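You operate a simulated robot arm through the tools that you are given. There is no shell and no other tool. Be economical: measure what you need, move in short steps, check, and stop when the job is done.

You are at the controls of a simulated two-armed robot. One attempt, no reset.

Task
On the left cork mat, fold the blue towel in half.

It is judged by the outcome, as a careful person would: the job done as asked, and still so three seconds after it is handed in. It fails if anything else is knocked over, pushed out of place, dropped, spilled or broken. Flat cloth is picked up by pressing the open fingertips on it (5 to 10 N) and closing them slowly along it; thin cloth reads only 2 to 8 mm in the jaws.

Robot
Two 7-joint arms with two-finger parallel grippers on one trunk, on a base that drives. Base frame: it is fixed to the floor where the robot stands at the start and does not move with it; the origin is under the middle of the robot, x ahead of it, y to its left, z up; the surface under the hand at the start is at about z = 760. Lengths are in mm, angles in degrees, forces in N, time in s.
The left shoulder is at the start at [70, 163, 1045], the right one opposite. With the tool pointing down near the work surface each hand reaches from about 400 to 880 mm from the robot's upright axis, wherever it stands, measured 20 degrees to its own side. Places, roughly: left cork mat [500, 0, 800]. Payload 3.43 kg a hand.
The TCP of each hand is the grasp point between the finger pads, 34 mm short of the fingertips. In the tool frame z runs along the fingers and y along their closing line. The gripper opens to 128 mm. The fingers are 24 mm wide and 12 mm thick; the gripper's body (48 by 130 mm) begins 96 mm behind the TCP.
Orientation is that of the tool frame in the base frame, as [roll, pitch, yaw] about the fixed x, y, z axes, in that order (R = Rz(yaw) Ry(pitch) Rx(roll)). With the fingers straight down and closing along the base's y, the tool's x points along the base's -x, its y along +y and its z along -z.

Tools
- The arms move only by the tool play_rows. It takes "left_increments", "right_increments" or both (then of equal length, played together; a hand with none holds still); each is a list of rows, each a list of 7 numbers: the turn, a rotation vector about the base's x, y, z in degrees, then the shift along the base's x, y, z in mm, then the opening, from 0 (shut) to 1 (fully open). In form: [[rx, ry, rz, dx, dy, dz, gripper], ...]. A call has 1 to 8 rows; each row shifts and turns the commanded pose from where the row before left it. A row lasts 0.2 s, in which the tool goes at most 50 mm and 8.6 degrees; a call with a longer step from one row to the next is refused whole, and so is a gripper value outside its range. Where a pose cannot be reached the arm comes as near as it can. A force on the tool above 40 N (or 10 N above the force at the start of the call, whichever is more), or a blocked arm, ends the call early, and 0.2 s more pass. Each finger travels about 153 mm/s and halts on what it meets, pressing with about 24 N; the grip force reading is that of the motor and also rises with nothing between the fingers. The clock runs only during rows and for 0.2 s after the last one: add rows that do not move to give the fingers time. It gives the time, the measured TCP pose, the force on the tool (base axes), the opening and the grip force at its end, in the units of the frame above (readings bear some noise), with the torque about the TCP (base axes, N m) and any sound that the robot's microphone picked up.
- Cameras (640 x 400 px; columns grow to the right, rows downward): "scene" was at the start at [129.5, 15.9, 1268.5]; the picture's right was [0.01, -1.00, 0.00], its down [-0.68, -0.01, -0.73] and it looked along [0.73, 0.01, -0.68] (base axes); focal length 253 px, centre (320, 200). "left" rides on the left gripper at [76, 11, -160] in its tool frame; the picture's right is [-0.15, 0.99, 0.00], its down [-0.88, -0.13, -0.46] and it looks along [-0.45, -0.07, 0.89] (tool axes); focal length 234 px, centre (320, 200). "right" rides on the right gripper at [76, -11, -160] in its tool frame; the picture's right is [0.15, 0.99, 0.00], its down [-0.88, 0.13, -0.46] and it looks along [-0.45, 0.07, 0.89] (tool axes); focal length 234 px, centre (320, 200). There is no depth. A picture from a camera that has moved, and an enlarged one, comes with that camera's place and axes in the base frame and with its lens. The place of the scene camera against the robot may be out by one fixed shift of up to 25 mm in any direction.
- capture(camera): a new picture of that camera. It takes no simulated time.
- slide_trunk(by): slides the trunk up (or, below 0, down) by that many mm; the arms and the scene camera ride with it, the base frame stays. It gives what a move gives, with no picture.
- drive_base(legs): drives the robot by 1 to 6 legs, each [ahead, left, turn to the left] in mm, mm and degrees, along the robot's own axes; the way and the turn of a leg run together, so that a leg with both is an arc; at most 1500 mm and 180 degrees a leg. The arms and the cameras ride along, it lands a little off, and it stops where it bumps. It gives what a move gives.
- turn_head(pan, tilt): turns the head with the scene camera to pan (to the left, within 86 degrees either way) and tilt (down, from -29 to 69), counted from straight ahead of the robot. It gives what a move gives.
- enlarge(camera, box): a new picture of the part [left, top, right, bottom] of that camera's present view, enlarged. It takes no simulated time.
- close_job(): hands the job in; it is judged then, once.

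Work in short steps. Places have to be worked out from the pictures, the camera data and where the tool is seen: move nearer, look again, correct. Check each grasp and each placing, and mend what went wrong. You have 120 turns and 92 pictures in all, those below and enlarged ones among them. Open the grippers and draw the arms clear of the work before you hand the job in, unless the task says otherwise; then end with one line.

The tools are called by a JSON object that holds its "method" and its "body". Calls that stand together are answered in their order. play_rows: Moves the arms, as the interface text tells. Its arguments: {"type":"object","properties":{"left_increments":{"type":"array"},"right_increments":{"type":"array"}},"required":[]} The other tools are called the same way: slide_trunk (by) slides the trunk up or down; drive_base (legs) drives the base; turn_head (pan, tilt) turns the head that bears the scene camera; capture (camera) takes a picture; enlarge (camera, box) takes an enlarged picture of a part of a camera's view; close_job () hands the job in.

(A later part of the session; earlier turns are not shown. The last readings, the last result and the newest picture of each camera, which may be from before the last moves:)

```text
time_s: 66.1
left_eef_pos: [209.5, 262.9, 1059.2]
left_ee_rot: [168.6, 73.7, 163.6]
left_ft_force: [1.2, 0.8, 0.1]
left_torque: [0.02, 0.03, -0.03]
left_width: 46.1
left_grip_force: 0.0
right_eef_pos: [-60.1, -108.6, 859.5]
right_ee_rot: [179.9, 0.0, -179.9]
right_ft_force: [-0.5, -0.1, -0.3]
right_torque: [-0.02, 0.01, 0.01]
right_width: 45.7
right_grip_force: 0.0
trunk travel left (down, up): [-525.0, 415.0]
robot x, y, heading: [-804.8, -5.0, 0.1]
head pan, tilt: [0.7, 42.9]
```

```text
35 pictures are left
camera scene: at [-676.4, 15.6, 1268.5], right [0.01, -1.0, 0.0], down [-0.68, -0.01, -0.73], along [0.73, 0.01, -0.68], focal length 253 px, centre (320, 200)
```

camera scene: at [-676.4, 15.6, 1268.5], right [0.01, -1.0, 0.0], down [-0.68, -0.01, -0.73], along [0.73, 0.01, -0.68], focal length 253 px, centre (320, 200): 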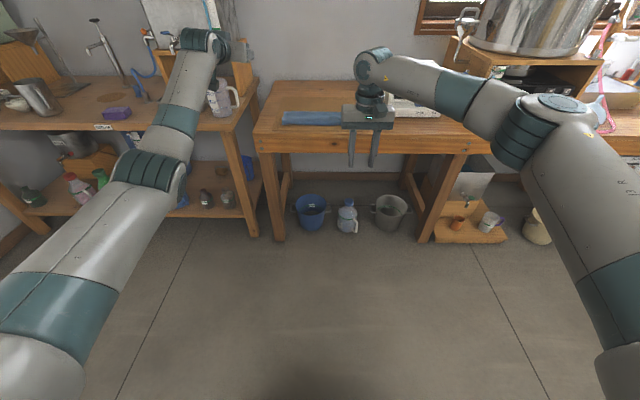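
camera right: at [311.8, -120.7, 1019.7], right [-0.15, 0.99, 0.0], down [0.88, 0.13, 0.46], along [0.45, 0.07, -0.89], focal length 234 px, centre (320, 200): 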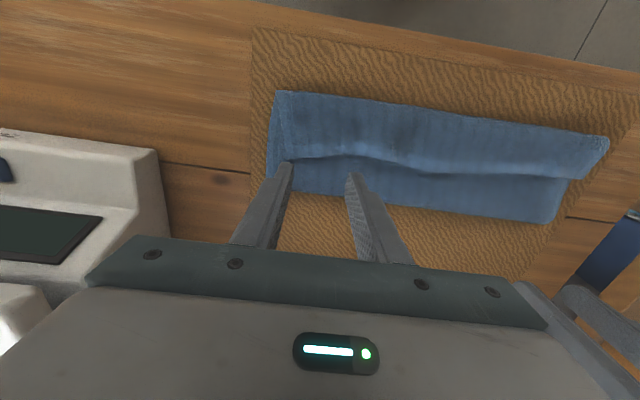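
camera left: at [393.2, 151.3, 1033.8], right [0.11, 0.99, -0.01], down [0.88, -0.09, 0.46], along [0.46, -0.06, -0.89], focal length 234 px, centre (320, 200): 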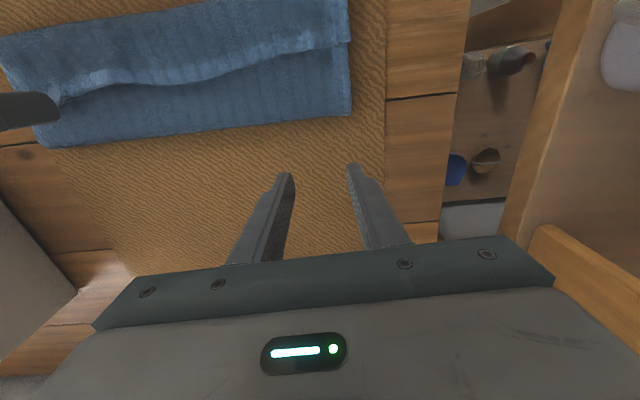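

The roll worked with no limits and the elbow is out to the left. I tilt the hand down while drawing it in.

{"method": "play_rows", "body": {"left_increments": [[0, 8, 0, -15, -5, 0, 0.36], [0, 8, 0, -15, -5, 0, 0.36], [0, 8, 0, -20, -5, 0, 0.36], [0, 8, 0, -20, -5, 0, 0.36], [0, 8, 0, -25, -5, 0, 0.36], [0, 8, 0, -25, -5, 0, 0.36], [0, 8, 0, -25, -5, 0, 0.36], [0, 8, 0, -25, -5, 0, 0.36]]}}

{"method": "play_rows", "body": {"left_increments": [[0, 0, 0, -25, -5, 0, 0.36], [0, 0, 0, -25, -5, 0, 0.36], [0, 0, 0, -25, -10, -10, 0.36], [0, 0, 0, -25, -10, -20, 0.36], [0, 0, 0, -20, -10, -20, 0.36]]}}

{"method": "capture", "body": {"camera": "scene"}}

```text
time_s: 67.9
left_eef_pos: [31.8, 223.6, 1055.4]
left_ee_rot: [-176.1, 10.2, 175.5]
left_ft_force: [0.6, 1.0, 0.1]
left_torque: [-0.03, -0.01, 0.01]
left_width: 46.4
left_grip_force: 0.1
left hand out of reach, approached as far as the arm can: row 8
right_eef_pos: [-59.4, -108.9, 859.7]
right_ee_rot: [180.0, 0.0, -179.9]
right_ft_force: [0.9, -0.5, -1.1]
right_torque: [-0.02, 0.0, -0.02]
right_width: 46.5
right_grip_force: 0.1
trunk travel left (down, up): [-525.0, 415.0]
robot x, y, heading: [-808.4, 1.5, 0.2]
head pan, tilt: [0.7, 42.9]
```

```text
time_s: 69.1
left_eef_pos: [-87.8, 184.2, 1005.3]
left_ee_rot: [-176.2, 10.2, 175.5]
left_ft_force: [-0.4, -0.1, -0.2]
left_torque: [-0.01, -0.02, -0.02]
left_width: 45.8
left_grip_force: 0.0
right_eef_pos: [-58.1, -108.9, 859.8]
right_ee_rot: [180.0, 0.0, -180.0]
right_ft_force: [-0.2, -0.4, 0.2]
right_torque: [-0.02, 0.0, 0.04]
right_width: 46.2
right_grip_force: 0.1
trunk travel left (down, up): [-525.0, 415.0]
robot x, y, heading: [-807.2, 2.3, 0.1]
head pan, tilt: [0.7, 42.9]
```

```text
34 pictures are left
camera scene: at [-676.1, 15.9, 1268.5], right [0.01, -1.0, 0.0], down [-0.68, -0.01, -0.73], along [0.73, 0.01, -0.68], focal length 253 px, centre (320, 200)
```

scene: 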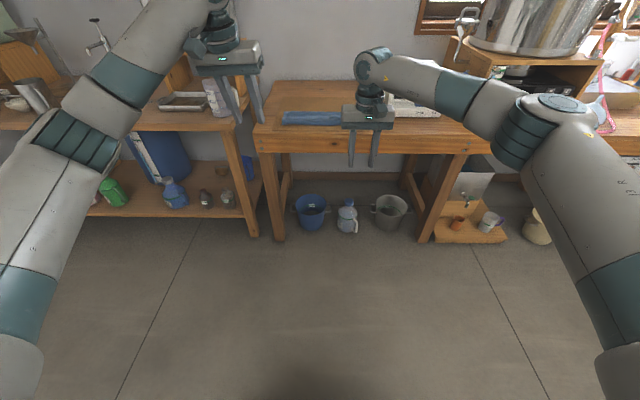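

The left arm is healthy again, mirroring the right. I straighten its hand, then drive forward to put the towel back in working reach (keeping tilts below about 45° from now on).

{"method": "play_rows", "body": {"left_increments": [[1.3, 3.4, 1.5, 0, -8, -10, 0.36], [1.3, 3.4, 1.5, 0, -8, -20, 0.36], [1.2, 3.4, 1.5, 0, -8, -20, 0.36], [0, 0, 0, 5, -8, -20, 0.36]], "right_increments": [[0, 0, 0, -10, 0, 20, 0.36], [0, 0, 0, -10, 0, 20, 0.36], [0, 0, 0, 0, 0, 0, 0.36], [0, 0, 0, 0, 0, 0, 0.36]]}}

{"method": "drive_base", "body": {"legs": [[500, 0, 0]]}}

{"method": "capture", "body": {"camera": "scene"}}

{"method": "capture", "body": {"camera": "left"}}

{"method": "capture", "body": {"camera": "right"}}

```text
time_s: 70.1
left_eef_pos: [-82.0, 151.9, 937.0]
left_ee_rot: [-179.7, -0.1, 179.6]
left_ft_force: [-0.2, -1.1, 0.1]
left_torque: [0.01, 0.02, 0.01]
left_width: 46.1
left_grip_force: 0.0
right_eef_pos: [-79.1, -109.6, 900.3]
right_ee_rot: [179.9, 0.0, -179.9]
right_ft_force: [0.5, 0.1, -0.4]
right_torque: [0.03, 0.01, -0.04]
right_width: 46.1
right_grip_force: 0.1
trunk travel left (down, up): [-525.0, 415.0]
robot x, y, heading: [-809.0, 2.2, 0.2]
head pan, tilt: [0.7, 42.9]
```

```text
time_s: 73.0
left_eef_pos: [415.0, 151.0, 936.8]
left_ee_rot: [-179.6, 0.0, 179.6]
left_ft_force: [-0.4, 0.4, -0.4]
left_torque: [-0.02, 0.0, 0.01]
left_width: 46.1
left_grip_force: 0.1
right_eef_pos: [418.7, -110.1, 899.6]
right_ee_rot: [-180.0, 0.0, -180.0]
right_ft_force: [0.4, -0.2, -0.8]
right_torque: [-0.03, 0.04, 0.01]
right_width: 46.1
right_grip_force: 0.0
trunk travel left (down, up): [-525.0, 415.0]
robot x, y, heading: [-315.2, 3.0, 0.1]
head pan, tilt: [0.7, 42.9]
```

```text
33 pictures are left
camera scene: at [-178.4, 16.2, 1268.4], right [0.01, -1.0, 0.0], down [-0.68, -0.01, -0.73], along [0.73, 0.01, -0.68], focal length 253 px, centre (320, 200)
```

scene: 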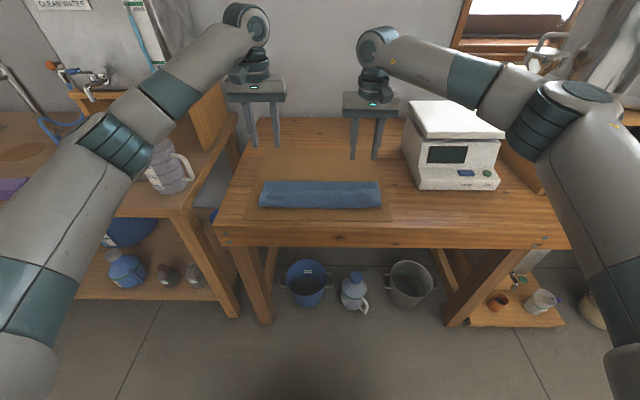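

```text
32 pictures are left
camera left: at [339.9, 163.9, 1094.9], right [0.15, 0.99, -0.01], down [0.88, -0.13, 0.46], along [0.45, -0.08, -0.89], focal length 234 px, centre (320, 200)
```

left: 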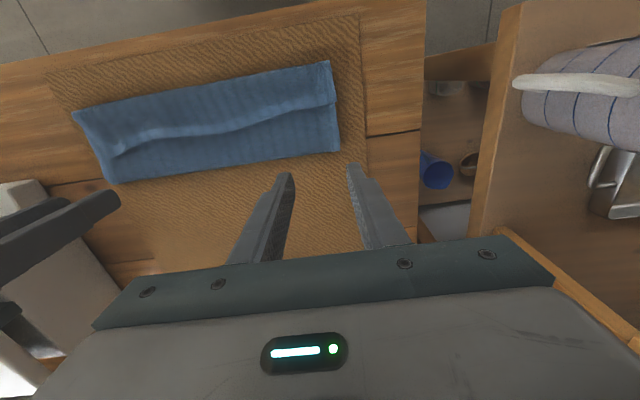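

```text
31 pictures are left
camera right: at [341.9, -121.1, 1059.7], right [-0.15, 0.99, 0.0], down [0.88, 0.13, 0.46], along [0.45, 0.07, -0.89], focal length 234 px, centre (320, 200)
```

right: 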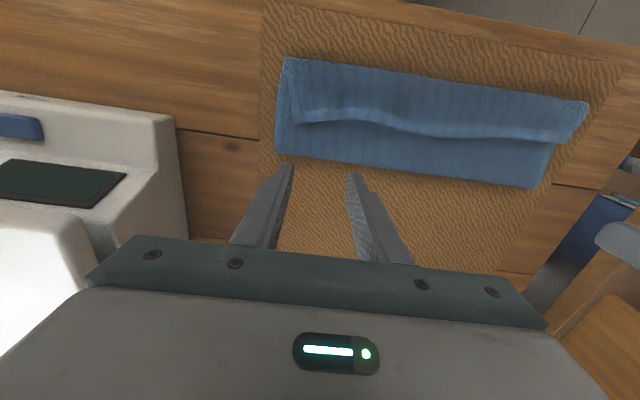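

Hem points: about x 373 on the left near y 140, and about x 383 on the right near y −110. I bring the hands down close above the hem.

{"method": "play_rows", "body": {"left_increments": [[0, 0, 0, -20, -5, -30, 0.36], [0, 0, 0, -21, -6, -30, 0.36], [0, 0, 0, 0, 0, -25, 0.36], [0, 0, 0, 0, 0, -22, 0.36], [0, 0, 0, 0, 0, 0, 0.36]], "right_increments": [[0, 0, 0, -18, 2, -20, 0.36], [0, 0, 0, -19, 2, -20, 0.36], [0, 0, 0, 0, 0, -15, 0.36], [0, 0, 0, 0, 0, -15, 0.36], [0, 0, 0, 0, 0, 0, 0.36]]}}

{"method": "capture", "body": {"camera": "left"}}

{"method": "capture", "body": {"camera": "right"}}

```text
time_s: 74.2
left_eef_pos: [374.0, 139.5, 828.6]
left_ee_rot: [-179.6, 0.1, 179.5]
left_ft_force: [0.1, 0.4, -0.7]
left_torque: [0.0, 0.02, 0.01]
left_width: 46.1
left_grip_force: 0.0
right_eef_pos: [379.9, -106.0, 829.9]
right_ee_rot: [179.9, 0.2, -180.0]
right_ft_force: [0.3, -0.5, -0.2]
right_torque: [-0.03, 0.05, -0.02]
right_width: 46.2
right_grip_force: 0.0
trunk travel left (down, up): [-525.0, 415.0]
robot x, y, heading: [-309.9, 3.8, -0.1]
head pan, tilt: [0.7, 42.9]
```

```text
30 pictures are left
camera left: at [298.1, 152.4, 987.6], right [0.15, 0.99, -0.01], down [0.88, -0.13, 0.46], along [0.45, -0.08, -0.89], focal length 234 px, centre (320, 200)
```

left: 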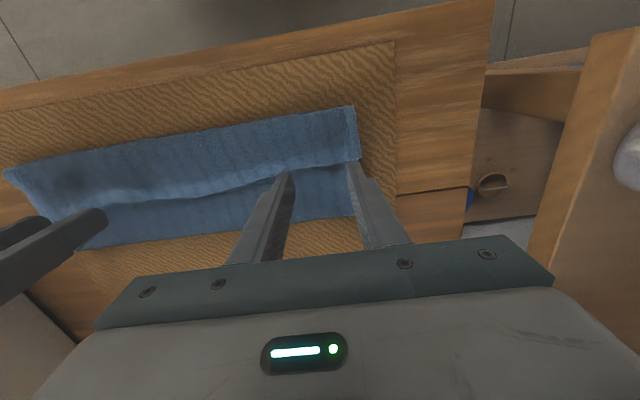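

```text
29 pictures are left
camera right: at [303.7, -117.0, 989.8], right [-0.15, 0.99, 0.0], down [0.88, 0.13, 0.46], along [0.45, 0.07, -0.89], focal length 234 px, centre (320, 200)
```

right: 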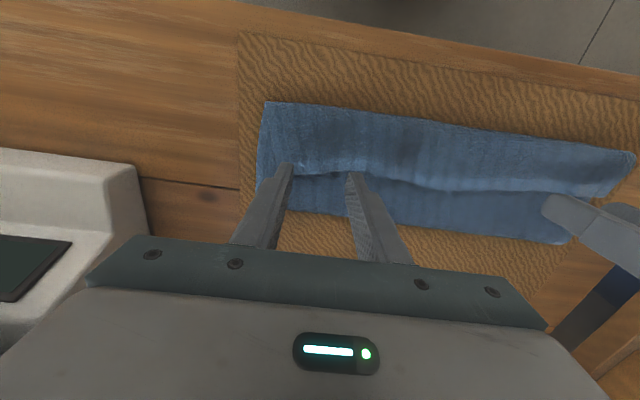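

The fingertips are right at the hem. I shift 4 mm further onto the flap and lower in small steps to light contact.

{"method": "play_rows", "body": {"left_increments": [[0, 0, 0, -4, 0, -3, 0.36], [0, 0, 0, 0, 0, -4, 0.36], [0, 0, 0, 0, 0, -4, 0.36], [0, 0, 0, 0, 0, 0, 0.36]], "right_increments": [[0, 0, 0, -4, 0, -3, 0.36], [0, 0, 0, 0, 0, -4, 0.36], [0, 0, 0, 0, 0, -4, 0.36], [0, 0, 0, 0, 0, 0, 0.36]]}}

{"method": "play_rows", "body": {"left_increments": [[0, 0, 0, 0, 0, -2, 0.36], [0, 0, 0, 0, 0, -2, 0.36], [0, 0, 0, 0, 0, 0, 0.36]], "right_increments": [[0, 0, 0, 0, 0, -2, 0.36], [0, 0, 0, 0, 0, -2, 0.36], [0, 0, 0, 0, 0, 0, 0.36]]}}

```text
time_s: 75.2
left_eef_pos: [370.4, 139.1, 819.3]
left_ee_rot: [-179.6, 0.0, 179.6]
left_ft_force: [0.8, -1.1, -0.7]
left_torque: [-0.03, -0.01, -0.01]
left_width: 46.2
left_grip_force: 0.0
right_eef_pos: [376.7, -106.3, 819.0]
right_ee_rot: [179.8, 0.0, 180.0]
right_ft_force: [0.5, -0.2, 0.5]
right_torque: [-0.04, -0.04, -0.03]
right_width: 45.8
right_grip_force: 0.0
trunk travel left (down, up): [-525.0, 415.0]
robot x, y, heading: [-308.7, 0.4, 0.2]
head pan, tilt: [0.7, 42.9]
```

```text
time_s: 76.0
left_eef_pos: [371.0, 138.2, 815.7]
left_ee_rot: [-179.5, 0.0, 179.5]
left_ft_force: [0.2, 0.3, 0.1]
left_torque: [-0.01, 0.02, 0.01]
left_width: 46.3
left_grip_force: 0.0
right_eef_pos: [377.1, -106.2, 816.1]
right_ee_rot: [180.0, 0.1, -180.0]
right_ft_force: [-0.4, 0.3, -0.3]
right_torque: [0.0, -0.03, 0.0]
right_width: 46.3
right_grip_force: 0.0
trunk travel left (down, up): [-525.0, 415.0]
robot x, y, heading: [-306.2, -0.9, -0.0]
head pan, tilt: [0.7, 42.9]
```

No contact yet. I keep lowering.

{"method": "play_rows", "body": {"left_increments": [[0, 0, 0, 0, 0, -2, 0.36], [0, 0, 0, 0, 0, -2, 0.36], [0, 0, 0, 0, 0, 0, 0.36]], "right_increments": [[0, 0, 0, 0, 0, -2, 0.36], [0, 0, 0, 0, 0, -2, 0.36], [0, 0, 0, 0, 0, 0, 0.36]]}}

{"method": "enlarge", "body": {"camera": "right", "box": [240, 90, 440, 215]}}

```text
time_s: 76.8
left_eef_pos: [370.3, 139.5, 810.6]
left_ee_rot: [-179.6, 0.0, 179.5]
left_ft_force: [0.2, -0.1, 0.5]
left_torque: [-0.01, -0.01, 0.04]
left_width: 46.0
left_grip_force: 0.0
right_eef_pos: [376.7, -105.5, 811.8]
right_ee_rot: [179.8, 0.0, -179.9]
right_ft_force: [0.1, -0.5, 0.8]
right_torque: [-0.01, 0.04, 0.01]
right_width: 46.3
right_grip_force: 0.1
trunk travel left (down, up): [-525.0, 415.0]
robot x, y, heading: [-306.7, -2.8, 0.1]
head pan, tilt: [0.7, 42.9]
```

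```text
3.20 times, centred on (340, 152) of right
camera zoom: at [300.3, -117.3, 971.1], right [-0.15, 0.99, 0.0], down [0.88, 0.13, 0.46], along [0.45, 0.07, -0.89], focal length 749 px, centre (256, 352)
```

zoom: 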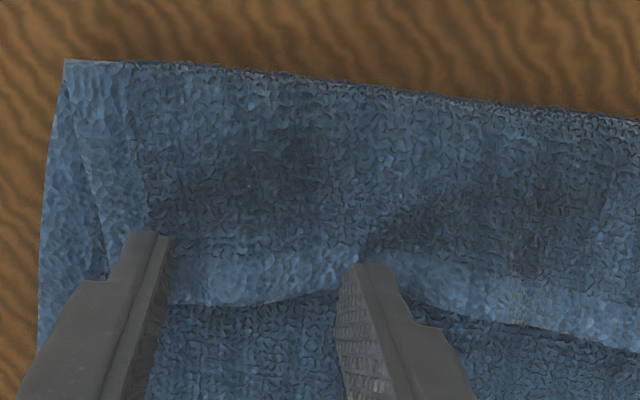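

The fingers overlap the flap hem by roughly 15 mm and just touch it. I press slightly more.

{"method": "play_rows", "body": {"left_increments": [[0, 0, 0, 0, 0, -2, 0.36], [0, 0, 0, 0, 0, -1.5, 0.36], [0, 0, 0, 0, 0, 0, 0.36]], "right_increments": [[0, 0, 0, 0, 0, -2, 0.36], [0, 0, 0, 0, 0, -1.5, 0.36], [0, 0, 0, 0, 0, 0, 0.36]]}}

```text
time_s: 77.7
left_eef_pos: [368.9, 139.0, 808.3]
left_ee_rot: [-179.6, 0.0, 179.6]
left_ft_force: [0.7, -0.1, 2.8]
left_torque: [-0.03, -0.01, 0.01]
left_width: 45.9
left_grip_force: 0.1
right_eef_pos: [376.7, -105.4, 808.4]
right_ee_rot: [179.9, 0.1, -179.9]
right_ft_force: [0.0, -0.9, 3.7]
right_torque: [-0.01, 0.04, 0.0]
right_width: 46.3
right_grip_force: 0.2
trunk travel left (down, up): [-525.0, 415.0]
robot x, y, heading: [-310.4, 0.4, 0.1]
head pan, tilt: [0.7, 42.9]
```

About 3–4 N on both hands is enough on soft layers. I close slowly, then lift a little to see how many layers came along.

{"method": "play_rows", "body": {"left_increments": [[0, 0, 0, 0, 0, -0.7, 0.3], [0, 0, 0, 0, 0, 0, 0.25], [0, 0, 0, 0, 0, 0, 0.2], [0, 0, 0, 0, 0, 0, 0.15], [0, 0, 0, 0, 0, 0, 0.1], [0, 0, 0, 0, 0, 0, 0.05], [0, 0, 0, 0, 0, 0, 0], [0, 0, 0, 0, 0, 0, 0]], "right_increments": [[0, 0, 0, 0, 0, -0.5, 0.3], [0, 0, 0, 0, 0, 0, 0.25], [0, 0, 0, 0, 0, 0, 0.2], [0, 0, 0, 0, 0, 0, 0.15], [0, 0, 0, 0, 0, 0, 0.1], [0, 0, 0, 0, 0, 0, 0.05], [0, 0, 0, 0, 0, 0, 0], [0, 0, 0, 0, 0, 0, 0]]}}

{"method": "play_rows", "body": {"left_increments": [[0, 0, 0, 3, 0, 12, 0], [0, 0, 0, 6, 0, 15, 0], [0, 0, 0, 8, 0, 15, 0], [0, 0, 0, 8, 0, 15, 0]], "right_increments": [[0, 0, 0, 3, 0, 12, 0], [0, 0, 0, 6, 0, 15, 0], [0, 0, 0, 8, 0, 15, 0], [0, 0, 0, 8, 0, 15, 0]]}}

{"method": "capture", "body": {"camera": "right"}}

{"method": "enlarge", "body": {"camera": "scene", "box": [210, 100, 420, 240]}}

```text
time_s: 79.5
left_eef_pos: [369.3, 139.0, 807.6]
left_ee_rot: [-179.5, 0.1, 179.5]
left_ft_force: [0.6, -13.4, 4.9]
left_torque: [-0.47, 0.01, 0.11]
left_width: 8.5
left_grip_force: 23.8
right_eef_pos: [376.9, -104.1, 807.2]
right_ee_rot: [179.8, 0.2, 179.9]
right_ft_force: [-0.3, 13.0, 4.2]
right_torque: [0.46, 0.05, -0.08]
right_width: 6.7
right_grip_force: 23.7
trunk travel left (down, up): [-525.0, 415.0]
robot x, y, heading: [-305.9, 1.0, -0.1]
head pan, tilt: [0.7, 42.9]
```

```text
time_s: 80.5
left_eef_pos: [394.8, 139.4, 865.0]
left_ee_rot: [-179.5, 0.0, 179.5]
left_ft_force: [-0.3, -12.5, 0.1]
left_torque: [-0.4, -0.04, 0.1]
left_width: 8.3
left_grip_force: 24.0
right_eef_pos: [401.2, -105.4, 863.6]
right_ee_rot: [180.0, 0.0, -180.0]
right_ft_force: [-0.4, 11.8, -0.3]
right_torque: [0.41, 0.04, -0.1]
right_width: 6.7
right_grip_force: 23.3
trunk travel left (down, up): [-525.0, 415.0]
robot x, y, heading: [-306.3, -4.6, -0.1]
head pan, tilt: [0.7, 42.9]
```

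```text
27 pictures are left
camera right: at [324.9, -117.0, 1023.8], right [-0.15, 0.99, 0.0], down [0.88, 0.13, 0.46], along [0.45, 0.07, -0.89], focal length 234 px, centre (320, 200)
```

right: 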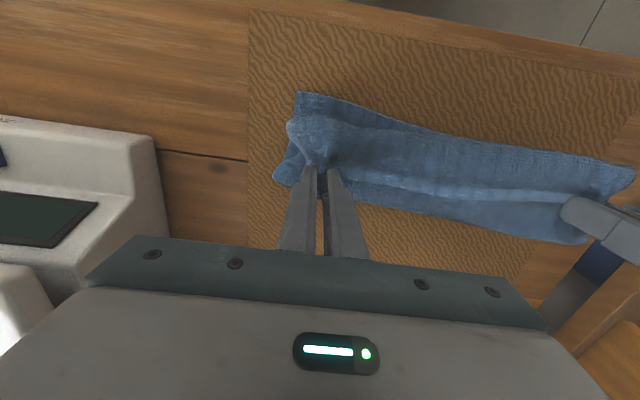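

```text
2.86 times, centred on (315, 170) of scene
camera zoom: at [-179.3, 16.2, 1268.4], right [0.01, -1.0, 0.0], down [-0.68, -0.01, -0.73], along [0.73, 0.01, -0.68], focal length 722 px, centre (334, 286)
```

zoom: 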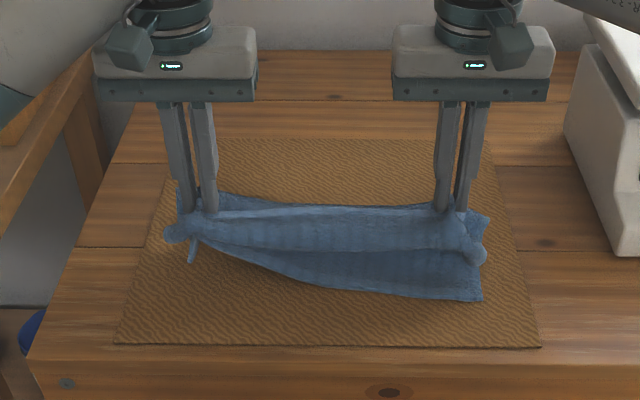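

Extra layers were caught: the left hand holds all three and the right probably two. I lower back to where I gripped, open slowly and lift off.

{"method": "play_rows", "body": {"left_increments": [[0, 0, 0, -8, 0, -15, 0], [0, 0, 0, -8, 0, -15, 0], [0, 0, 0, -6, 0, -15, 0], [0, 0, 0, -3, 0, -10, 0], [0, 0, 0, 0, 0, 0, 0.15], [0, 0, 0, 0, 0, 0, 0.3], [0, 0, 0, 0, 0, 0, 0.36], [0, 0, 0, 0, 0, 3, 0.36]], "right_increments": [[0, 0, 0, -8, 0, -15, 0], [0, 0, 0, -8, 0, -15, 0], [0, 0, 0, -6, 0, -15, 0], [0, 0, 0, -3, 0, -10, 0], [0, 0, 0, 0, 0, 0, 0.15], [0, 0, 0, 0, 0, 0, 0.3], [0, 0, 0, 0, 0, 0, 0.36], [0, 0, 0, 0, 0, 3, 0.36]]}}

{"method": "play_rows", "body": {"left_increments": [[0, 0, 0, 0, 0, 10, 0.36], [0, 0, 0, 0, 0, 40, 0.36], [0, 0, 0, 20, 0, 40, 0.36], [0, 0, 0, 40, 0, 0, 0.36]], "right_increments": [[0, 0, 0, 0, 0, 10, 0.36], [0, 0, 0, 0, 0, 40, 0.36], [0, 0, 0, 20, 0, 40, 0.36], [0, 0, 0, 40, 0, 0, 0.36]]}}

{"method": "capture", "body": {"camera": "left"}}

{"method": "enlarge", "body": {"camera": "scene", "box": [240, 150, 400, 230]}}

```text
time_s: 82.2
left_eef_pos: [370.2, 139.5, 812.0]
left_ee_rot: [-179.7, 0.1, 179.6]
left_ft_force: [-0.8, 0.8, 1.4]
left_torque: [-0.01, 0.03, -0.02]
left_width: 46.2
left_grip_force: 0.1
right_eef_pos: [377.0, -106.3, 812.0]
right_ee_rot: [179.8, 0.0, -180.0]
right_ft_force: [-0.8, 0.9, 1.2]
right_torque: [-0.03, 0.01, -0.01]
right_width: 45.7
right_grip_force: 0.1
trunk travel left (down, up): [-525.0, 415.0]
robot x, y, heading: [-309.6, 1.3, 0.1]
head pan, tilt: [0.7, 42.9]
```

```text
time_s: 83.2
left_eef_pos: [432.5, 139.4, 898.7]
left_ee_rot: [-179.5, 0.0, 179.6]
left_ft_force: [0.3, 0.5, -0.5]
left_torque: [-0.01, 0.04, -0.02]
left_width: 46.3
left_grip_force: 0.1
right_eef_pos: [439.7, -105.1, 899.1]
right_ee_rot: [179.8, -0.1, 179.9]
right_ft_force: [-0.1, -0.2, -0.4]
right_torque: [0.02, 0.01, -0.05]
right_width: 46.0
right_grip_force: 0.0
trunk travel left (down, up): [-525.0, 415.0]
robot x, y, heading: [-306.9, 1.4, 0.2]
head pan, tilt: [0.7, 42.9]
```

```text
25 pictures are left
camera left: at [357.3, 153.1, 1057.3], right [0.15, 0.99, -0.01], down [0.88, -0.13, 0.45], along [0.45, -0.08, -0.89], focal length 234 px, centre (320, 200)
```

left: 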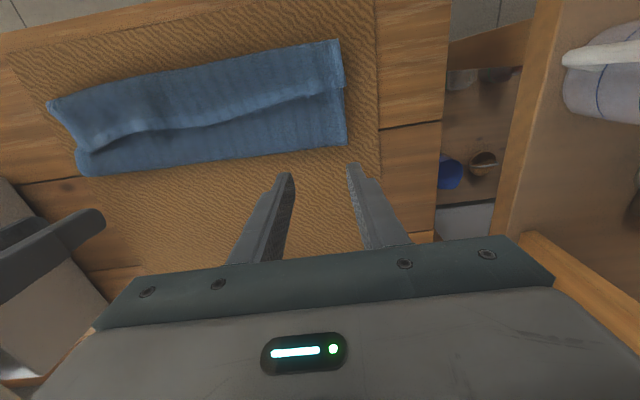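

```text
4.00 times, centred on (320, 190) of scene
camera zoom: at [-176.4, 16.2, 1268.0], right [0.01, -1.0, 0.0], down [-0.68, -0.01, -0.73], along [0.73, 0.01, -0.68], focal length 1011 px, centre (320, 240)
```

zoom: 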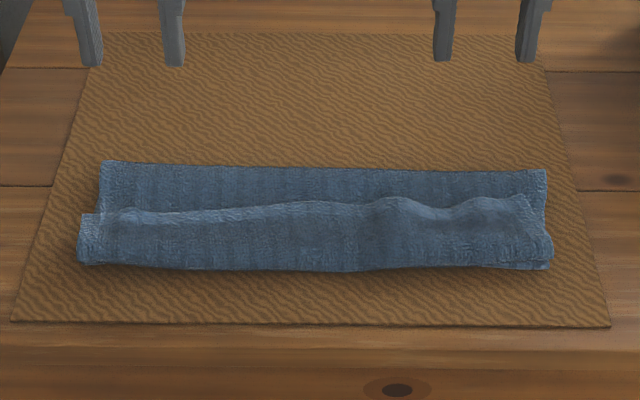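

The flap is as before. Pinching catches lower layers, so instead I'll push the raised hem over toward the robot with the fingertips tilted to slide under it; I get into position behind the hem now.

{"method": "play_rows", "body": {"left_increments": [[0, 6, 0, -2, 0, -10, 0.5], [0, 6, 0, -2, 0, -15, 0.5], [0, 6, 0, -2, 0, -15, 0.5], [0, 6, 0, -2, 0, -15, 0.5], [0, 6, 0, 0, 0, -15, 0.5], [0, 0, 0, 0, 0, -6, 0.5], [0, 0, 0, 0, 0, 0, 0.5]], "right_increments": [[0, 6, 0, -2, 0, -10, 0.5], [0, 6, 0, -2, 0, -15, 0.5], [0, 6, 0, -2, 0, -15, 0.5], [0, 6, 0, -2, 0, -15, 0.5], [0, 6, 0, 0, 0, -15, 0.5], [0, 0, 0, 0, 0, -6, 0.5], [0, 0, 0, 0, 0, 0, 0.5]]}}

{"method": "play_rows", "body": {"left_increments": [[0, 0, 0, 0, 0, -4, 0.5], [0, 0, 0, 0, 0, -4, 0.5], [0, 0, 0, 0, 0, -3, 0.5], [0, 0, 0, 0, 0, 0, 0.5]], "right_increments": [[0, 0, 0, 0, 0, -4, 0.5], [0, 0, 0, 0, 0, -4, 0.5], [0, 0, 0, 0, 0, -3, 0.5], [0, 0, 0, 0, 0, 0, 0.5]]}}

{"method": "enlarge", "body": {"camera": "scene", "box": [240, 150, 400, 230]}}

```text
time_s: 84.8
left_eef_pos: [398.5, 130.6, 830.9]
left_ee_rot: [-179.3, -30.0, 179.5]
left_ft_force: [0.2, 0.2, 0.6]
left_torque: [0.01, -0.03, 0.05]
left_width: 64.0
left_grip_force: 0.2
left hand out of reach, approached as far as the arm can: row 5
right_eef_pos: [402.5, -99.4, 837.9]
right_ee_rot: [179.9, -27.0, 180.0]
right_ft_force: [-0.9, 0.2, 0.3]
right_torque: [0.03, -0.03, 0.0]
right_width: 64.2
right_grip_force: 0.1
right hand out of reach, approached as far as the arm can: row 4, 5
trunk travel left (down, up): [-525.0, 415.0]
robot x, y, heading: [-307.0, 1.2, 0.1]
head pan, tilt: [0.7, 42.9]
```

```text
time_s: 85.8
left_eef_pos: [397.1, 129.9, 818.7]
left_ee_rot: [-179.3, -30.1, 179.4]
left_ft_force: [0.2, -0.5, -0.2]
left_torque: [-0.03, 0.03, 0.02]
left_width: 63.9
left_grip_force: 0.0
right_eef_pos: [402.5, -99.3, 827.3]
right_ee_rot: [179.9, -27.0, 180.0]
right_ft_force: [0.3, -0.1, 0.8]
right_torque: [0.04, 0.02, 0.0]
right_width: 64.0
right_grip_force: 0.1
trunk travel left (down, up): [-525.0, 415.0]
robot x, y, heading: [-308.5, 4.1, -0.1]
head pan, tilt: [0.7, 42.9]
```

```text
4.00 times, centred on (320, 190) of scene
camera zoom: at [-179.0, 16.3, 1268.5], right [0.01, -1.0, 0.0], down [-0.68, -0.01, -0.73], along [0.73, 0.01, -0.68], focal length 1011 px, centre (320, 240)
```

zoom: 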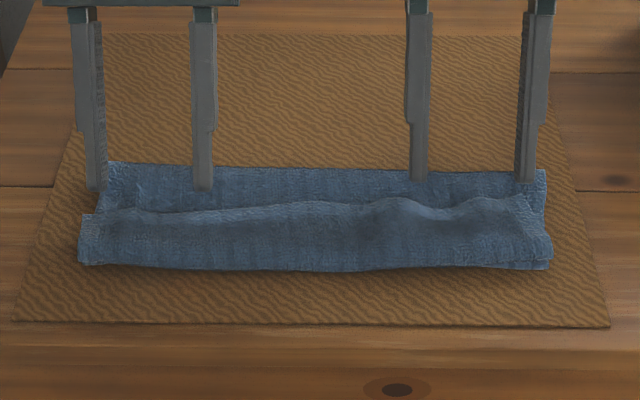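

The backward tilt is at the reach limit here and the tips are too near the hem. I drive 80 mm forward (hands ride over the back fold in the air) to gain margin.

{"method": "drive_base", "body": {"legs": [[80, 0, 0]]}}

{"method": "play_rows", "body": {"left_increments": [[0, 0, 0, -15, -3, 0, 0.5], [0, 0, 0, -15, -2, -4, 0.5], [0, 0, 0, -15, 0, -4, 0.5], [0, 0, 0, 0, 0, 0, 0.5]], "right_increments": [[0, 0, 0, -15, 0, -5, 0.5], [0, 2, 0, -15, 0, -5, 0.5], [0, 0, 0, -10, 0, -6, 0.5], [0, 0, 0, 0, 0, 0, 0.5]]}}

```text
time_s: 86.9
left_eef_pos: [478.1, 130.4, 818.5]
left_ee_rot: [-179.4, -30.2, 179.5]
left_ft_force: [-0.3, 0.4, -0.2]
left_torque: [0.01, 0.03, 0.02]
left_width: 63.9
left_grip_force: 0.2
right_eef_pos: [482.6, -100.5, 827.1]
right_ee_rot: [179.9, -27.0, 180.0]
right_ft_force: [0.7, -0.1, 0.1]
right_torque: [0.04, 0.05, -0.01]
right_width: 63.9
right_grip_force: 0.0
trunk travel left (down, up): [-525.0, 415.0]
robot x, y, heading: [-227.5, 0.7, 0.3]
head pan, tilt: [0.7, 42.9]
```

```text
time_s: 87.9
left_eef_pos: [432.5, 125.1, 812.1]
left_ee_rot: [-179.3, -30.0, 179.5]
left_ft_force: [-0.6, -0.3, -0.1]
left_torque: [-0.01, 0.03, 0.01]
left_width: 64.3
left_grip_force: 0.0
right_eef_pos: [441.5, -99.3, 811.6]
right_ee_rot: [179.9, -29.1, -179.9]
right_ft_force: [-0.6, 0.3, -0.5]
right_torque: [0.05, 0.02, 0.01]
right_width: 64.0
right_grip_force: 0.0
trunk travel left (down, up): [-525.0, 415.0]
robot x, y, heading: [-230.5, 0.1, 0.3]
head pan, tilt: [0.7, 42.9]
```

Tips are now about 407–416 in x, just above the back part. I lower gently to touch.

{"method": "play_rows", "body": {"left_increments": [[0, 0, 0, -6, 0, -2, 0.5], [0, 0, 0, 0, 0, -1.5, 0.5], [0, 0, 0, 0, 0, 0, 0.5]], "right_increments": [[0, 0, 0, -8, 0, -2, 0.5], [0, 0, 0, 0, 0, -1.5, 0.5], [0, 0, 0, 0, 0, 0, 0.5]]}}

{"method": "play_rows", "body": {"left_increments": [[0, 0, 0, 0, 0, -1, 0.5], [0, 0, 0, 0, 0, 0, 0.5]], "right_increments": [[0, 0, 0, 0, 0, -1, 0.5], [0, 0, 0, 0, 0, 0, 0.5]]}}

```text
time_s: 88.7
left_eef_pos: [426.3, 125.0, 809.9]
left_ee_rot: [-179.4, -30.1, 179.5]
left_ft_force: [0.1, -0.4, 0.2]
left_torque: [0.01, -0.03, 0.01]
left_width: 63.7
left_grip_force: 0.0
right_eef_pos: [433.2, -98.6, 808.6]
right_ee_rot: [179.9, -29.0, -179.9]
right_ft_force: [0.0, 0.4, -0.6]
right_torque: [-0.01, 0.02, -0.01]
right_width: 63.8
right_grip_force: 0.0
trunk travel left (down, up): [-525.0, 415.0]
robot x, y, heading: [-226.6, 2.8, 0.1]
head pan, tilt: [0.7, 42.9]
```

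```text
time_s: 89.3
left_eef_pos: [425.7, 126.8, 807.3]
left_ee_rot: [-179.4, -30.0, 179.4]
left_ft_force: [0.3, -0.3, 0.5]
left_torque: [-0.01, -0.01, 0.02]
left_width: 63.7
left_grip_force: 0.1
right_eef_pos: [432.5, -100.0, 806.1]
right_ee_rot: [179.9, -29.0, -180.0]
right_ft_force: [-0.6, -0.4, 1.0]
right_torque: [0.01, -0.01, -0.01]
right_width: 64.0
right_grip_force: 0.1
trunk travel left (down, up): [-525.0, 415.0]
robot x, y, heading: [-231.1, 3.0, 0.1]
head pan, tilt: [0.7, 42.9]
```

Just touching. I push slowly toward the robot, sliding under and against the hem, then look.

{"method": "play_rows", "body": {"left_increments": [[0, 0, 0, -8, 0, 0.5, 0.5], [0, 0, 0, -8, 0, 0, 0.5], [0, 0, 0, -8, 0, 0, 0.5], [0, 0, 0, -8, 0, 0, 0.5], [0, 0, 0, -8, 0, 0, 0.5], [0, 0, 0, -8, 0, 0, 0.5], [0, 0, 0, -8, 0, 0, 0.5]], "right_increments": [[0, 0, 0, -8, 0, 0.5, 0.5], [0, 0, 0, -8, 0, 0, 0.5], [0, 0, 0, -8, 0, 0, 0.5], [0, 0, 0, -8, 0, 0, 0.5], [0, 0, 0, -8, 0, 0, 0.5], [0, 0, 0, -8, 0, 0, 0.5], [0, 0, 0, -8, 0, 0, 0.5]]}}

{"method": "enlarge", "body": {"camera": "scene", "box": [220, 170, 420, 270]}}

```text
time_s: 90.9
left_eef_pos: [370.8, 126.5, 808.0]
left_ee_rot: [-179.4, -30.0, 179.6]
left_ft_force: [0.3, 0.2, 0.1]
left_torque: [0.02, -0.02, 0.0]
left_width: 64.1
left_grip_force: 0.1
right_eef_pos: [377.2, -100.3, 807.6]
right_ee_rot: [179.9, -29.0, -180.0]
right_ft_force: [0.5, 0.2, -0.3]
right_torque: [-0.02, -0.02, -0.02]
right_width: 64.0
right_grip_force: 0.0
trunk travel left (down, up): [-525.0, 415.0]
robot x, y, heading: [-228.5, 0.5, 0.3]
head pan, tilt: [0.7, 42.9]
```

```text
3.20 times, centred on (320, 220) of scene
camera zoom: at [-99.6, 16.2, 1268.5], right [0.01, -1.0, 0.0], down [-0.68, -0.01, -0.73], along [0.73, 0.01, -0.68], focal length 809 px, centre (320, 136)
```

zoom: 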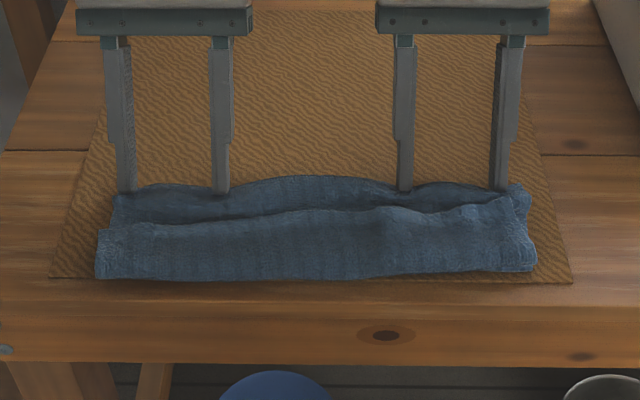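

The push moved the whole bundle about 50 mm toward me instead of flipping the flap. New idea: lift the towel by its back fold so the flap falls open under gravity, then lay it down again. I raise and straighten the hands over the back fold and look.

{"method": "play_rows", "body": {"left_increments": [[0, 0, 0, 10, 0, 15, 0.4], [0, -7, 0, 0, 0, 30, 0.4], [0, -8, 0, -5, 0, 20, 0.4], [0, -8, 0, -10, 0, 0, 0.4], [0, -7, 0, -10, 0, 0, 0.4], [0, 0, 0, 0, 0, 0, 0.4]], "right_increments": [[0, 0, 0, 10, 0, 15, 0.4], [0, -7, 0, 0, 0, 30, 0.4], [0, -8, 0, -5, 0, 20, 0.4], [0, -8, 0, -10, 0, 0, 0.4], [0, -6, 0, -10, 0, 0, 0.4], [0, 0, 0, 0, 0, 0, 0.4]]}}

{"method": "capture", "body": {"camera": "left"}}

{"method": "capture", "body": {"camera": "right"}}

```text
time_s: 92.3
left_eef_pos: [355.9, 124.8, 873.0]
left_ee_rot: [-179.6, 0.1, 179.6]
left_ft_force: [0.2, -0.3, 0.1]
left_torque: [-0.06, 0.02, -0.03]
left_width: 50.9
left_grip_force: 0.0
right_eef_pos: [363.2, -99.5, 870.5]
right_ee_rot: [179.9, 0.1, 179.9]
right_ft_force: [-0.1, -0.6, 0.7]
right_torque: [0.04, -0.03, -0.01]
right_width: 51.2
right_grip_force: 0.1
trunk travel left (down, up): [-525.0, 415.0]
robot x, y, heading: [-227.3, -0.1, -0.0]
head pan, tilt: [0.7, 42.9]
```

```text
21 pictures are left
camera left: at [279.7, 138.9, 1030.7], right [0.15, 0.99, -0.01], down [0.88, -0.13, 0.46], along [0.45, -0.08, -0.89], focal length 234 px, centre (320, 200)
```

left: 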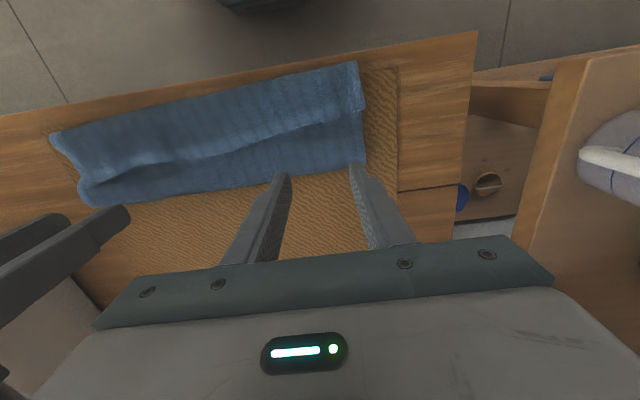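

```text
20 pictures are left
camera right: at [286.5, -111.1, 1031.5], right [-0.15, 0.99, 0.0], down [0.88, 0.13, 0.46], along [0.45, 0.07, -0.89], focal length 234 px, centre (320, 200)
```

right: 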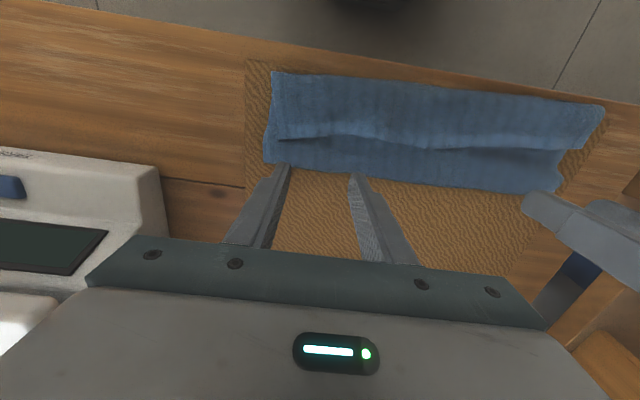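

The bundle moved as one: front bend at x≈271, hem at x≈314, back fold at x≈372 (left) and 378 (right). I go down over the back fold with a 20 mm overlap.

{"method": "play_rows", "body": {"left_increments": [[0, 0, 0, 10, 9, -20, 0.4], [0, 0, 0, 0, 0, -20, 0.4], [0, 0, 0, 0, 0, -15, 0.4], [0, 0, 0, 0, 0, -8, 0.4], [0, 0, 0, 0, 0, 0, 0.4]], "right_increments": [[0, 0, 0, 7, -18, -20, 0.4], [0, 0, 0, 0, 0, -20, 0.4], [0, 0, 0, 0, 0, -15, 0.4], [0, 0, 0, 0, 0, -6, 0.4], [0, 0, 0, 0, 0, 0, 0.4]]}}

{"method": "play_rows", "body": {"left_increments": [[0, 0, 0, 0, 0, -2.5, 0.4], [0, 0, 0, 0, 0, -2, 0.4], [0, 0, 0, 0, 0, 0, 0.4]], "right_increments": [[0, 0, 0, 0, 0, -2.5, 0.4], [0, 0, 0, 0, 0, -2, 0.4], [0, 0, 0, 0, 0, 0, 0.4]]}}

```text
time_s: 93.5
left_eef_pos: [366.3, 134.9, 809.8]
left_ee_rot: [-179.6, 0.0, 179.6]
left_ft_force: [-0.7, -0.8, -0.2]
left_torque: [0.02, 0.03, 0.02]
left_width: 51.1
left_grip_force: 0.1
right_eef_pos: [370.1, -118.3, 810.8]
right_ee_rot: [179.9, 0.0, 180.0]
right_ft_force: [-0.1, -0.3, -0.3]
right_torque: [0.0, 0.01, 0.02]
right_width: 51.3
right_grip_force: 0.0
trunk travel left (down, up): [-525.0, 415.0]
robot x, y, heading: [-230.7, 0.7, -0.1]
head pan, tilt: [0.7, 42.9]
```

```text
time_s: 94.3
left_eef_pos: [365.2, 134.4, 804.8]
left_ee_rot: [-179.7, 0.2, 179.6]
left_ft_force: [1.3, -0.4, 2.8]
left_torque: [0.07, -0.02, -0.01]
left_width: 50.9
left_grip_force: 0.0
right_eef_pos: [369.5, -117.9, 805.3]
right_ee_rot: [179.9, 0.1, -179.9]
right_ft_force: [0.3, -0.3, 1.7]
right_torque: [-0.01, -0.02, -0.03]
right_width: 51.2
right_grip_force: 0.0
trunk travel left (down, up): [-525.0, 415.0]
robot x, y, heading: [-228.8, -0.7, -0.1]
head pan, tilt: [0.7, 42.9]
```

Contact on two layers. I press firmer (about 8 N) and close slowly to catch both layers.

{"method": "play_rows", "body": {"left_increments": [[0, 0, 0, 0, 0, -1, 0.4], [0, 0, 0, 0, 0, -0.5, 0.4], [0, 0, 0, 0, 0, 0, 0.33], [0, 0, 0, 0, 0, 0, 0.26], [0, 0, 0, 0, 0, 0, 0.19], [0, 0, 0, 0, 0, 0, 0.12], [0, 0, 0, 0, 0, 0, 0.05], [0, 0, 0, 0, 0, 0, 0]], "right_increments": [[0, 0, 0, 0, 0, -1.2, 0.4], [0, 0, 0, 0, 0, -0.6, 0.4], [0, 0, 0, 0, 0, 0, 0.33], [0, 0, 0, 0, 0, 0, 0.26], [0, 0, 0, 0, 0, 0, 0.19], [0, 0, 0, 0, 0, 0, 0.12], [0, 0, 0, 0, 0, 0, 0.05], [0, 0, 0, 0, 0, 0, 0]]}}

{"method": "play_rows", "body": {"left_increments": [[0, 0, 0, 0, 0, 0, 0], [0, 0, 0, 5, 0, 20, 0], [0, 0, 0, 10, 0, 30, 0], [0, 0, 0, 10, 0, 30, 0], [0, 0, 0, 10, 0, 30, 0], [0, 0, 0, 10, 0, 30, 0], [0, 0, 0, 0, 0, 30, 0], [0, 0, 0, 0, 0, 0, 0]], "right_increments": [[0, 0, 0, 0, 0, 0, 0], [0, 0, 0, 5, 0, 20, 0], [0, 0, 0, 10, 0, 30, 0], [0, 0, 0, 10, 0, 30, 0], [0, 0, 0, 10, 0, 30, 0], [0, 0, 0, 10, 0, 30, 0], [0, 0, 0, 0, 0, 30, 0], [0, 0, 0, 0, 0, 0, 0]]}}

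{"method": "capture", "body": {"camera": "scene"}}

```text
time_s: 96.1
left_eef_pos: [363.7, 133.6, 805.2]
left_ee_rot: [-179.5, 0.0, 179.5]
left_ft_force: [0.3, -17.5, 3.7]
left_torque: [-0.58, 0.03, -0.02]
left_width: 8.7
left_grip_force: 23.4
right_eef_pos: [370.1, -115.5, 805.0]
right_ee_rot: [179.8, 0.2, 180.0]
right_ft_force: [-0.4, 16.1, 3.7]
right_torque: [0.58, 0.02, 0.02]
right_width: 8.1
right_grip_force: 24.2
trunk travel left (down, up): [-525.0, 415.0]
robot x, y, heading: [-230.5, 0.4, -0.1]
head pan, tilt: [0.7, 42.9]
```

```text
time_s: 97.9
left_eef_pos: [411.7, 134.7, 973.1]
left_ee_rot: [-179.6, -0.1, 179.5]
left_ft_force: [0.4, -20.4, 0.0]
left_torque: [-0.73, 0.0, 0.04]
left_width: 9.0
left_grip_force: 23.9
right_eef_pos: [415.1, -117.5, 974.2]
right_ee_rot: [180.0, 0.0, 180.0]
right_ft_force: [0.3, 19.9, -0.7]
right_torque: [0.75, 0.03, -0.02]
right_width: 8.0
right_grip_force: 24.6
trunk travel left (down, up): [-525.0, 415.0]
robot x, y, heading: [-230.0, 0.8, -0.1]
head pan, tilt: [0.7, 42.9]
```

```text
19 pictures are left
camera scene: at [-98.4, 16.2, 1268.3], right [0.01, -1.0, 0.0], down [-0.68, -0.01, -0.73], along [0.73, 0.01, -0.68], focal length 253 px, centre (320, 200)
```

scene: 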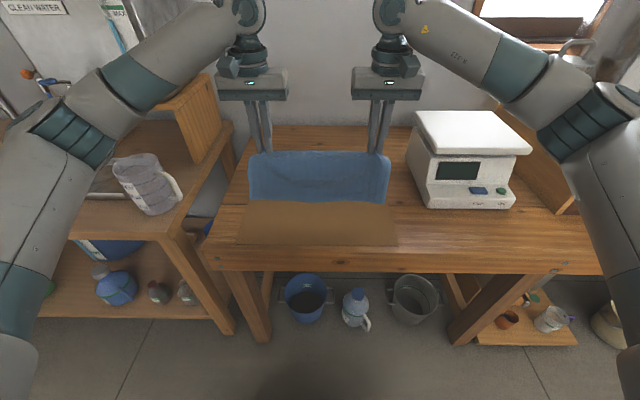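

Hanging from the back fold, the flap has fallen open and the panels are smooth. I swing the hem back and lay the towel down away from me so that both panels trail toward the robot with the longer one on top.

{"method": "play_rows", "body": {"left_increments": [[0, 0, 0, -20, 0, 0, 0], [0, 0, 0, -25, 0, 0, 0], [0, 0, 0, -25, 0, -5, 0], [0, 0, 0, -20, 0, -10, 0], [0, 0, 0, 0, 0, -8, 0], [0, 0, 0, 0, 0, 0, 0], [0, 0, 0, 0, 0, 0, 0]], "right_increments": [[0, 0, 0, -20, 0, 0, 0], [0, 0, 0, -25, 0, 0, 0], [0, 0, 0, -25, 0, -5, 0], [0, 0, 0, -20, 0, -10, 0], [0, 0, 0, 0, 0, -8, 0], [0, 0, 0, 0, 0, 0, 0], [0, 0, 0, 0, 0, 0, 0]]}}

{"method": "play_rows", "body": {"left_increments": [[0, 0, 0, 26, 0, -2, 0], [0, 0, 0, 25, 0, -7, 0], [0, 0, 0, 24, 0, -11, 0], [0, 0, 0, 21, 0, -15, 0], [0, 0, 0, 19, 0, -19, 0], [0, 0, 0, 15, 0, -21, 0], [0, 0, 0, 11, 0, -24, 0], [0, 0, 0, 7, 0, -20, 0]], "right_increments": [[0, 0, 0, 26, 0, -2, 0], [0, 0, 0, 25, 0, -7, 0], [0, 0, 0, 24, 0, -11, 0], [0, 0, 0, 21, 0, -15, 0], [0, 0, 0, 19, 0, -19, 0], [0, 0, 0, 15, 0, -21, 0], [0, 0, 0, 11, 0, -24, 0], [0, 0, 0, 7, 0, -20, 0]]}}

{"method": "enlarge", "body": {"camera": "scene", "box": [220, 130, 420, 255]}}

```text
time_s: 99.5
left_eef_pos: [319.8, 133.1, 950.3]
left_ee_rot: [-179.5, 0.0, 179.5]
left_ft_force: [0.4, -18.6, 0.0]
left_torque: [-0.68, -0.05, 0.02]
left_width: 8.8
left_grip_force: 23.8
right_eef_pos: [324.6, -117.1, 951.9]
right_ee_rot: [179.9, 0.0, 180.0]
right_ft_force: [-0.2, 18.3, -0.8]
right_torque: [0.68, 0.02, -0.04]
right_width: 8.0
right_grip_force: 24.6
trunk travel left (down, up): [-525.0, 415.0]
robot x, y, heading: [-229.0, 0.1, 0.1]
head pan, tilt: [0.7, 42.9]
```

```text
time_s: 101.3
left_eef_pos: [468.3, 133.1, 831.0]
left_ee_rot: [-179.6, -0.1, 179.5]
left_ft_force: [-0.5, -16.5, -0.3]
left_torque: [-0.6, 0.0, -0.02]
left_width: 8.6
left_grip_force: 23.8
right_eef_pos: [474.0, -117.4, 832.1]
right_ee_rot: [179.8, 0.0, -179.9]
right_ft_force: [-0.3, 17.8, -0.5]
right_torque: [0.63, -0.03, -0.02]
right_width: 7.6
right_grip_force: 24.0
trunk travel left (down, up): [-525.0, 415.0]
robot x, y, heading: [-228.6, -1.2, 0.2]
head pan, tilt: [0.7, 42.9]
```

```text
3.20 times, centred on (320, 192) of scene
camera zoom: at [-98.7, 16.2, 1268.4], right [0.01, -1.0, 0.0], down [-0.68, -0.01, -0.73], along [0.73, 0.01, -0.68], focal length 809 px, centre (320, 224)
```

zoom: 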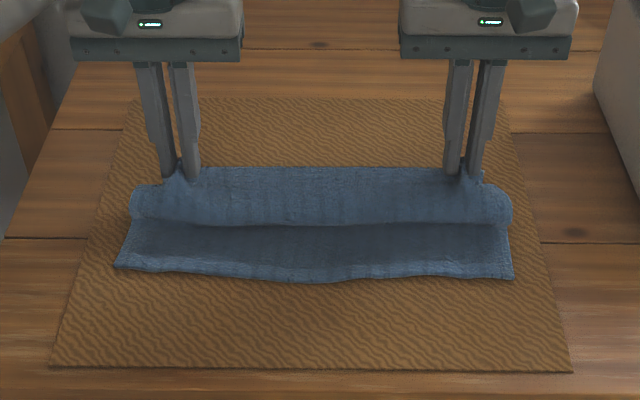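

The long panel has a bulge, as if there is slack or its hem is tucked under. I drag the fold 55 mm further from me at this height to draw it straight and look again.

{"method": "play_rows", "body": {"left_increments": [[0, 0, 0, 10, 0, 0, 0], [0, 0, 0, 15, 0, 0, 0], [0, 0, 0, 15, 0, 0, 0], [0, 0, 0, 15, 0, 0, 0], [0, 0, 0, 0, 0, 0, 0]], "right_increments": [[0, 0, 0, 10, 0, 0, 0], [0, 0, 0, 15, 0, 0, 0], [0, 0, 0, 15, 0, 0, 0], [0, 0, 0, 15, 0, 0, 0], [0, 0, 0, 0, 0, 0, 0]]}}

{"method": "enlarge", "body": {"camera": "scene", "box": [220, 130, 420, 255]}}

```text
time_s: 102.5
left_eef_pos: [522.5, 133.9, 833.0]
left_ee_rot: [-179.5, -0.1, 179.6]
left_ft_force: [1.1, -16.3, 0.3]
left_torque: [-0.61, 0.01, 0.03]
left_width: 8.6
left_grip_force: 24.6
right_eef_pos: [526.8, -116.6, 832.2]
right_ee_rot: [180.0, 0.0, 180.0]
right_ft_force: [0.2, 16.7, -1.3]
right_torque: [0.61, -0.02, -0.03]
right_width: 7.7
right_grip_force: 24.0
trunk travel left (down, up): [-525.0, 415.0]
robot x, y, heading: [-232.5, 2.4, 0.2]
head pan, tilt: [0.7, 42.9]
```

```text
3.20 times, centred on (320, 192) of scene
camera zoom: at [-99.7, 16.3, 1268.5], right [0.01, -1.0, 0.0], down [-0.68, -0.01, -0.73], along [0.73, 0.01, -0.68], focal length 809 px, centre (320, 224)
```

zoom: 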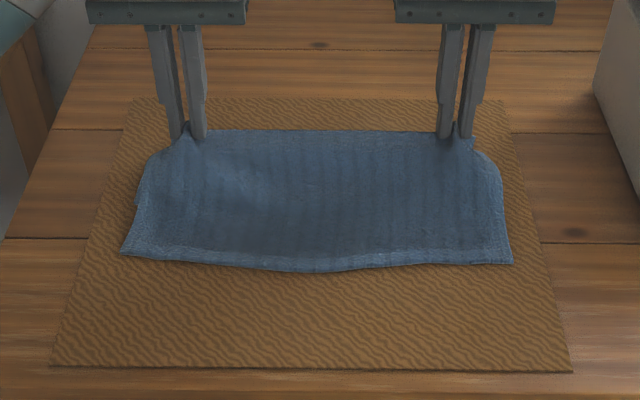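

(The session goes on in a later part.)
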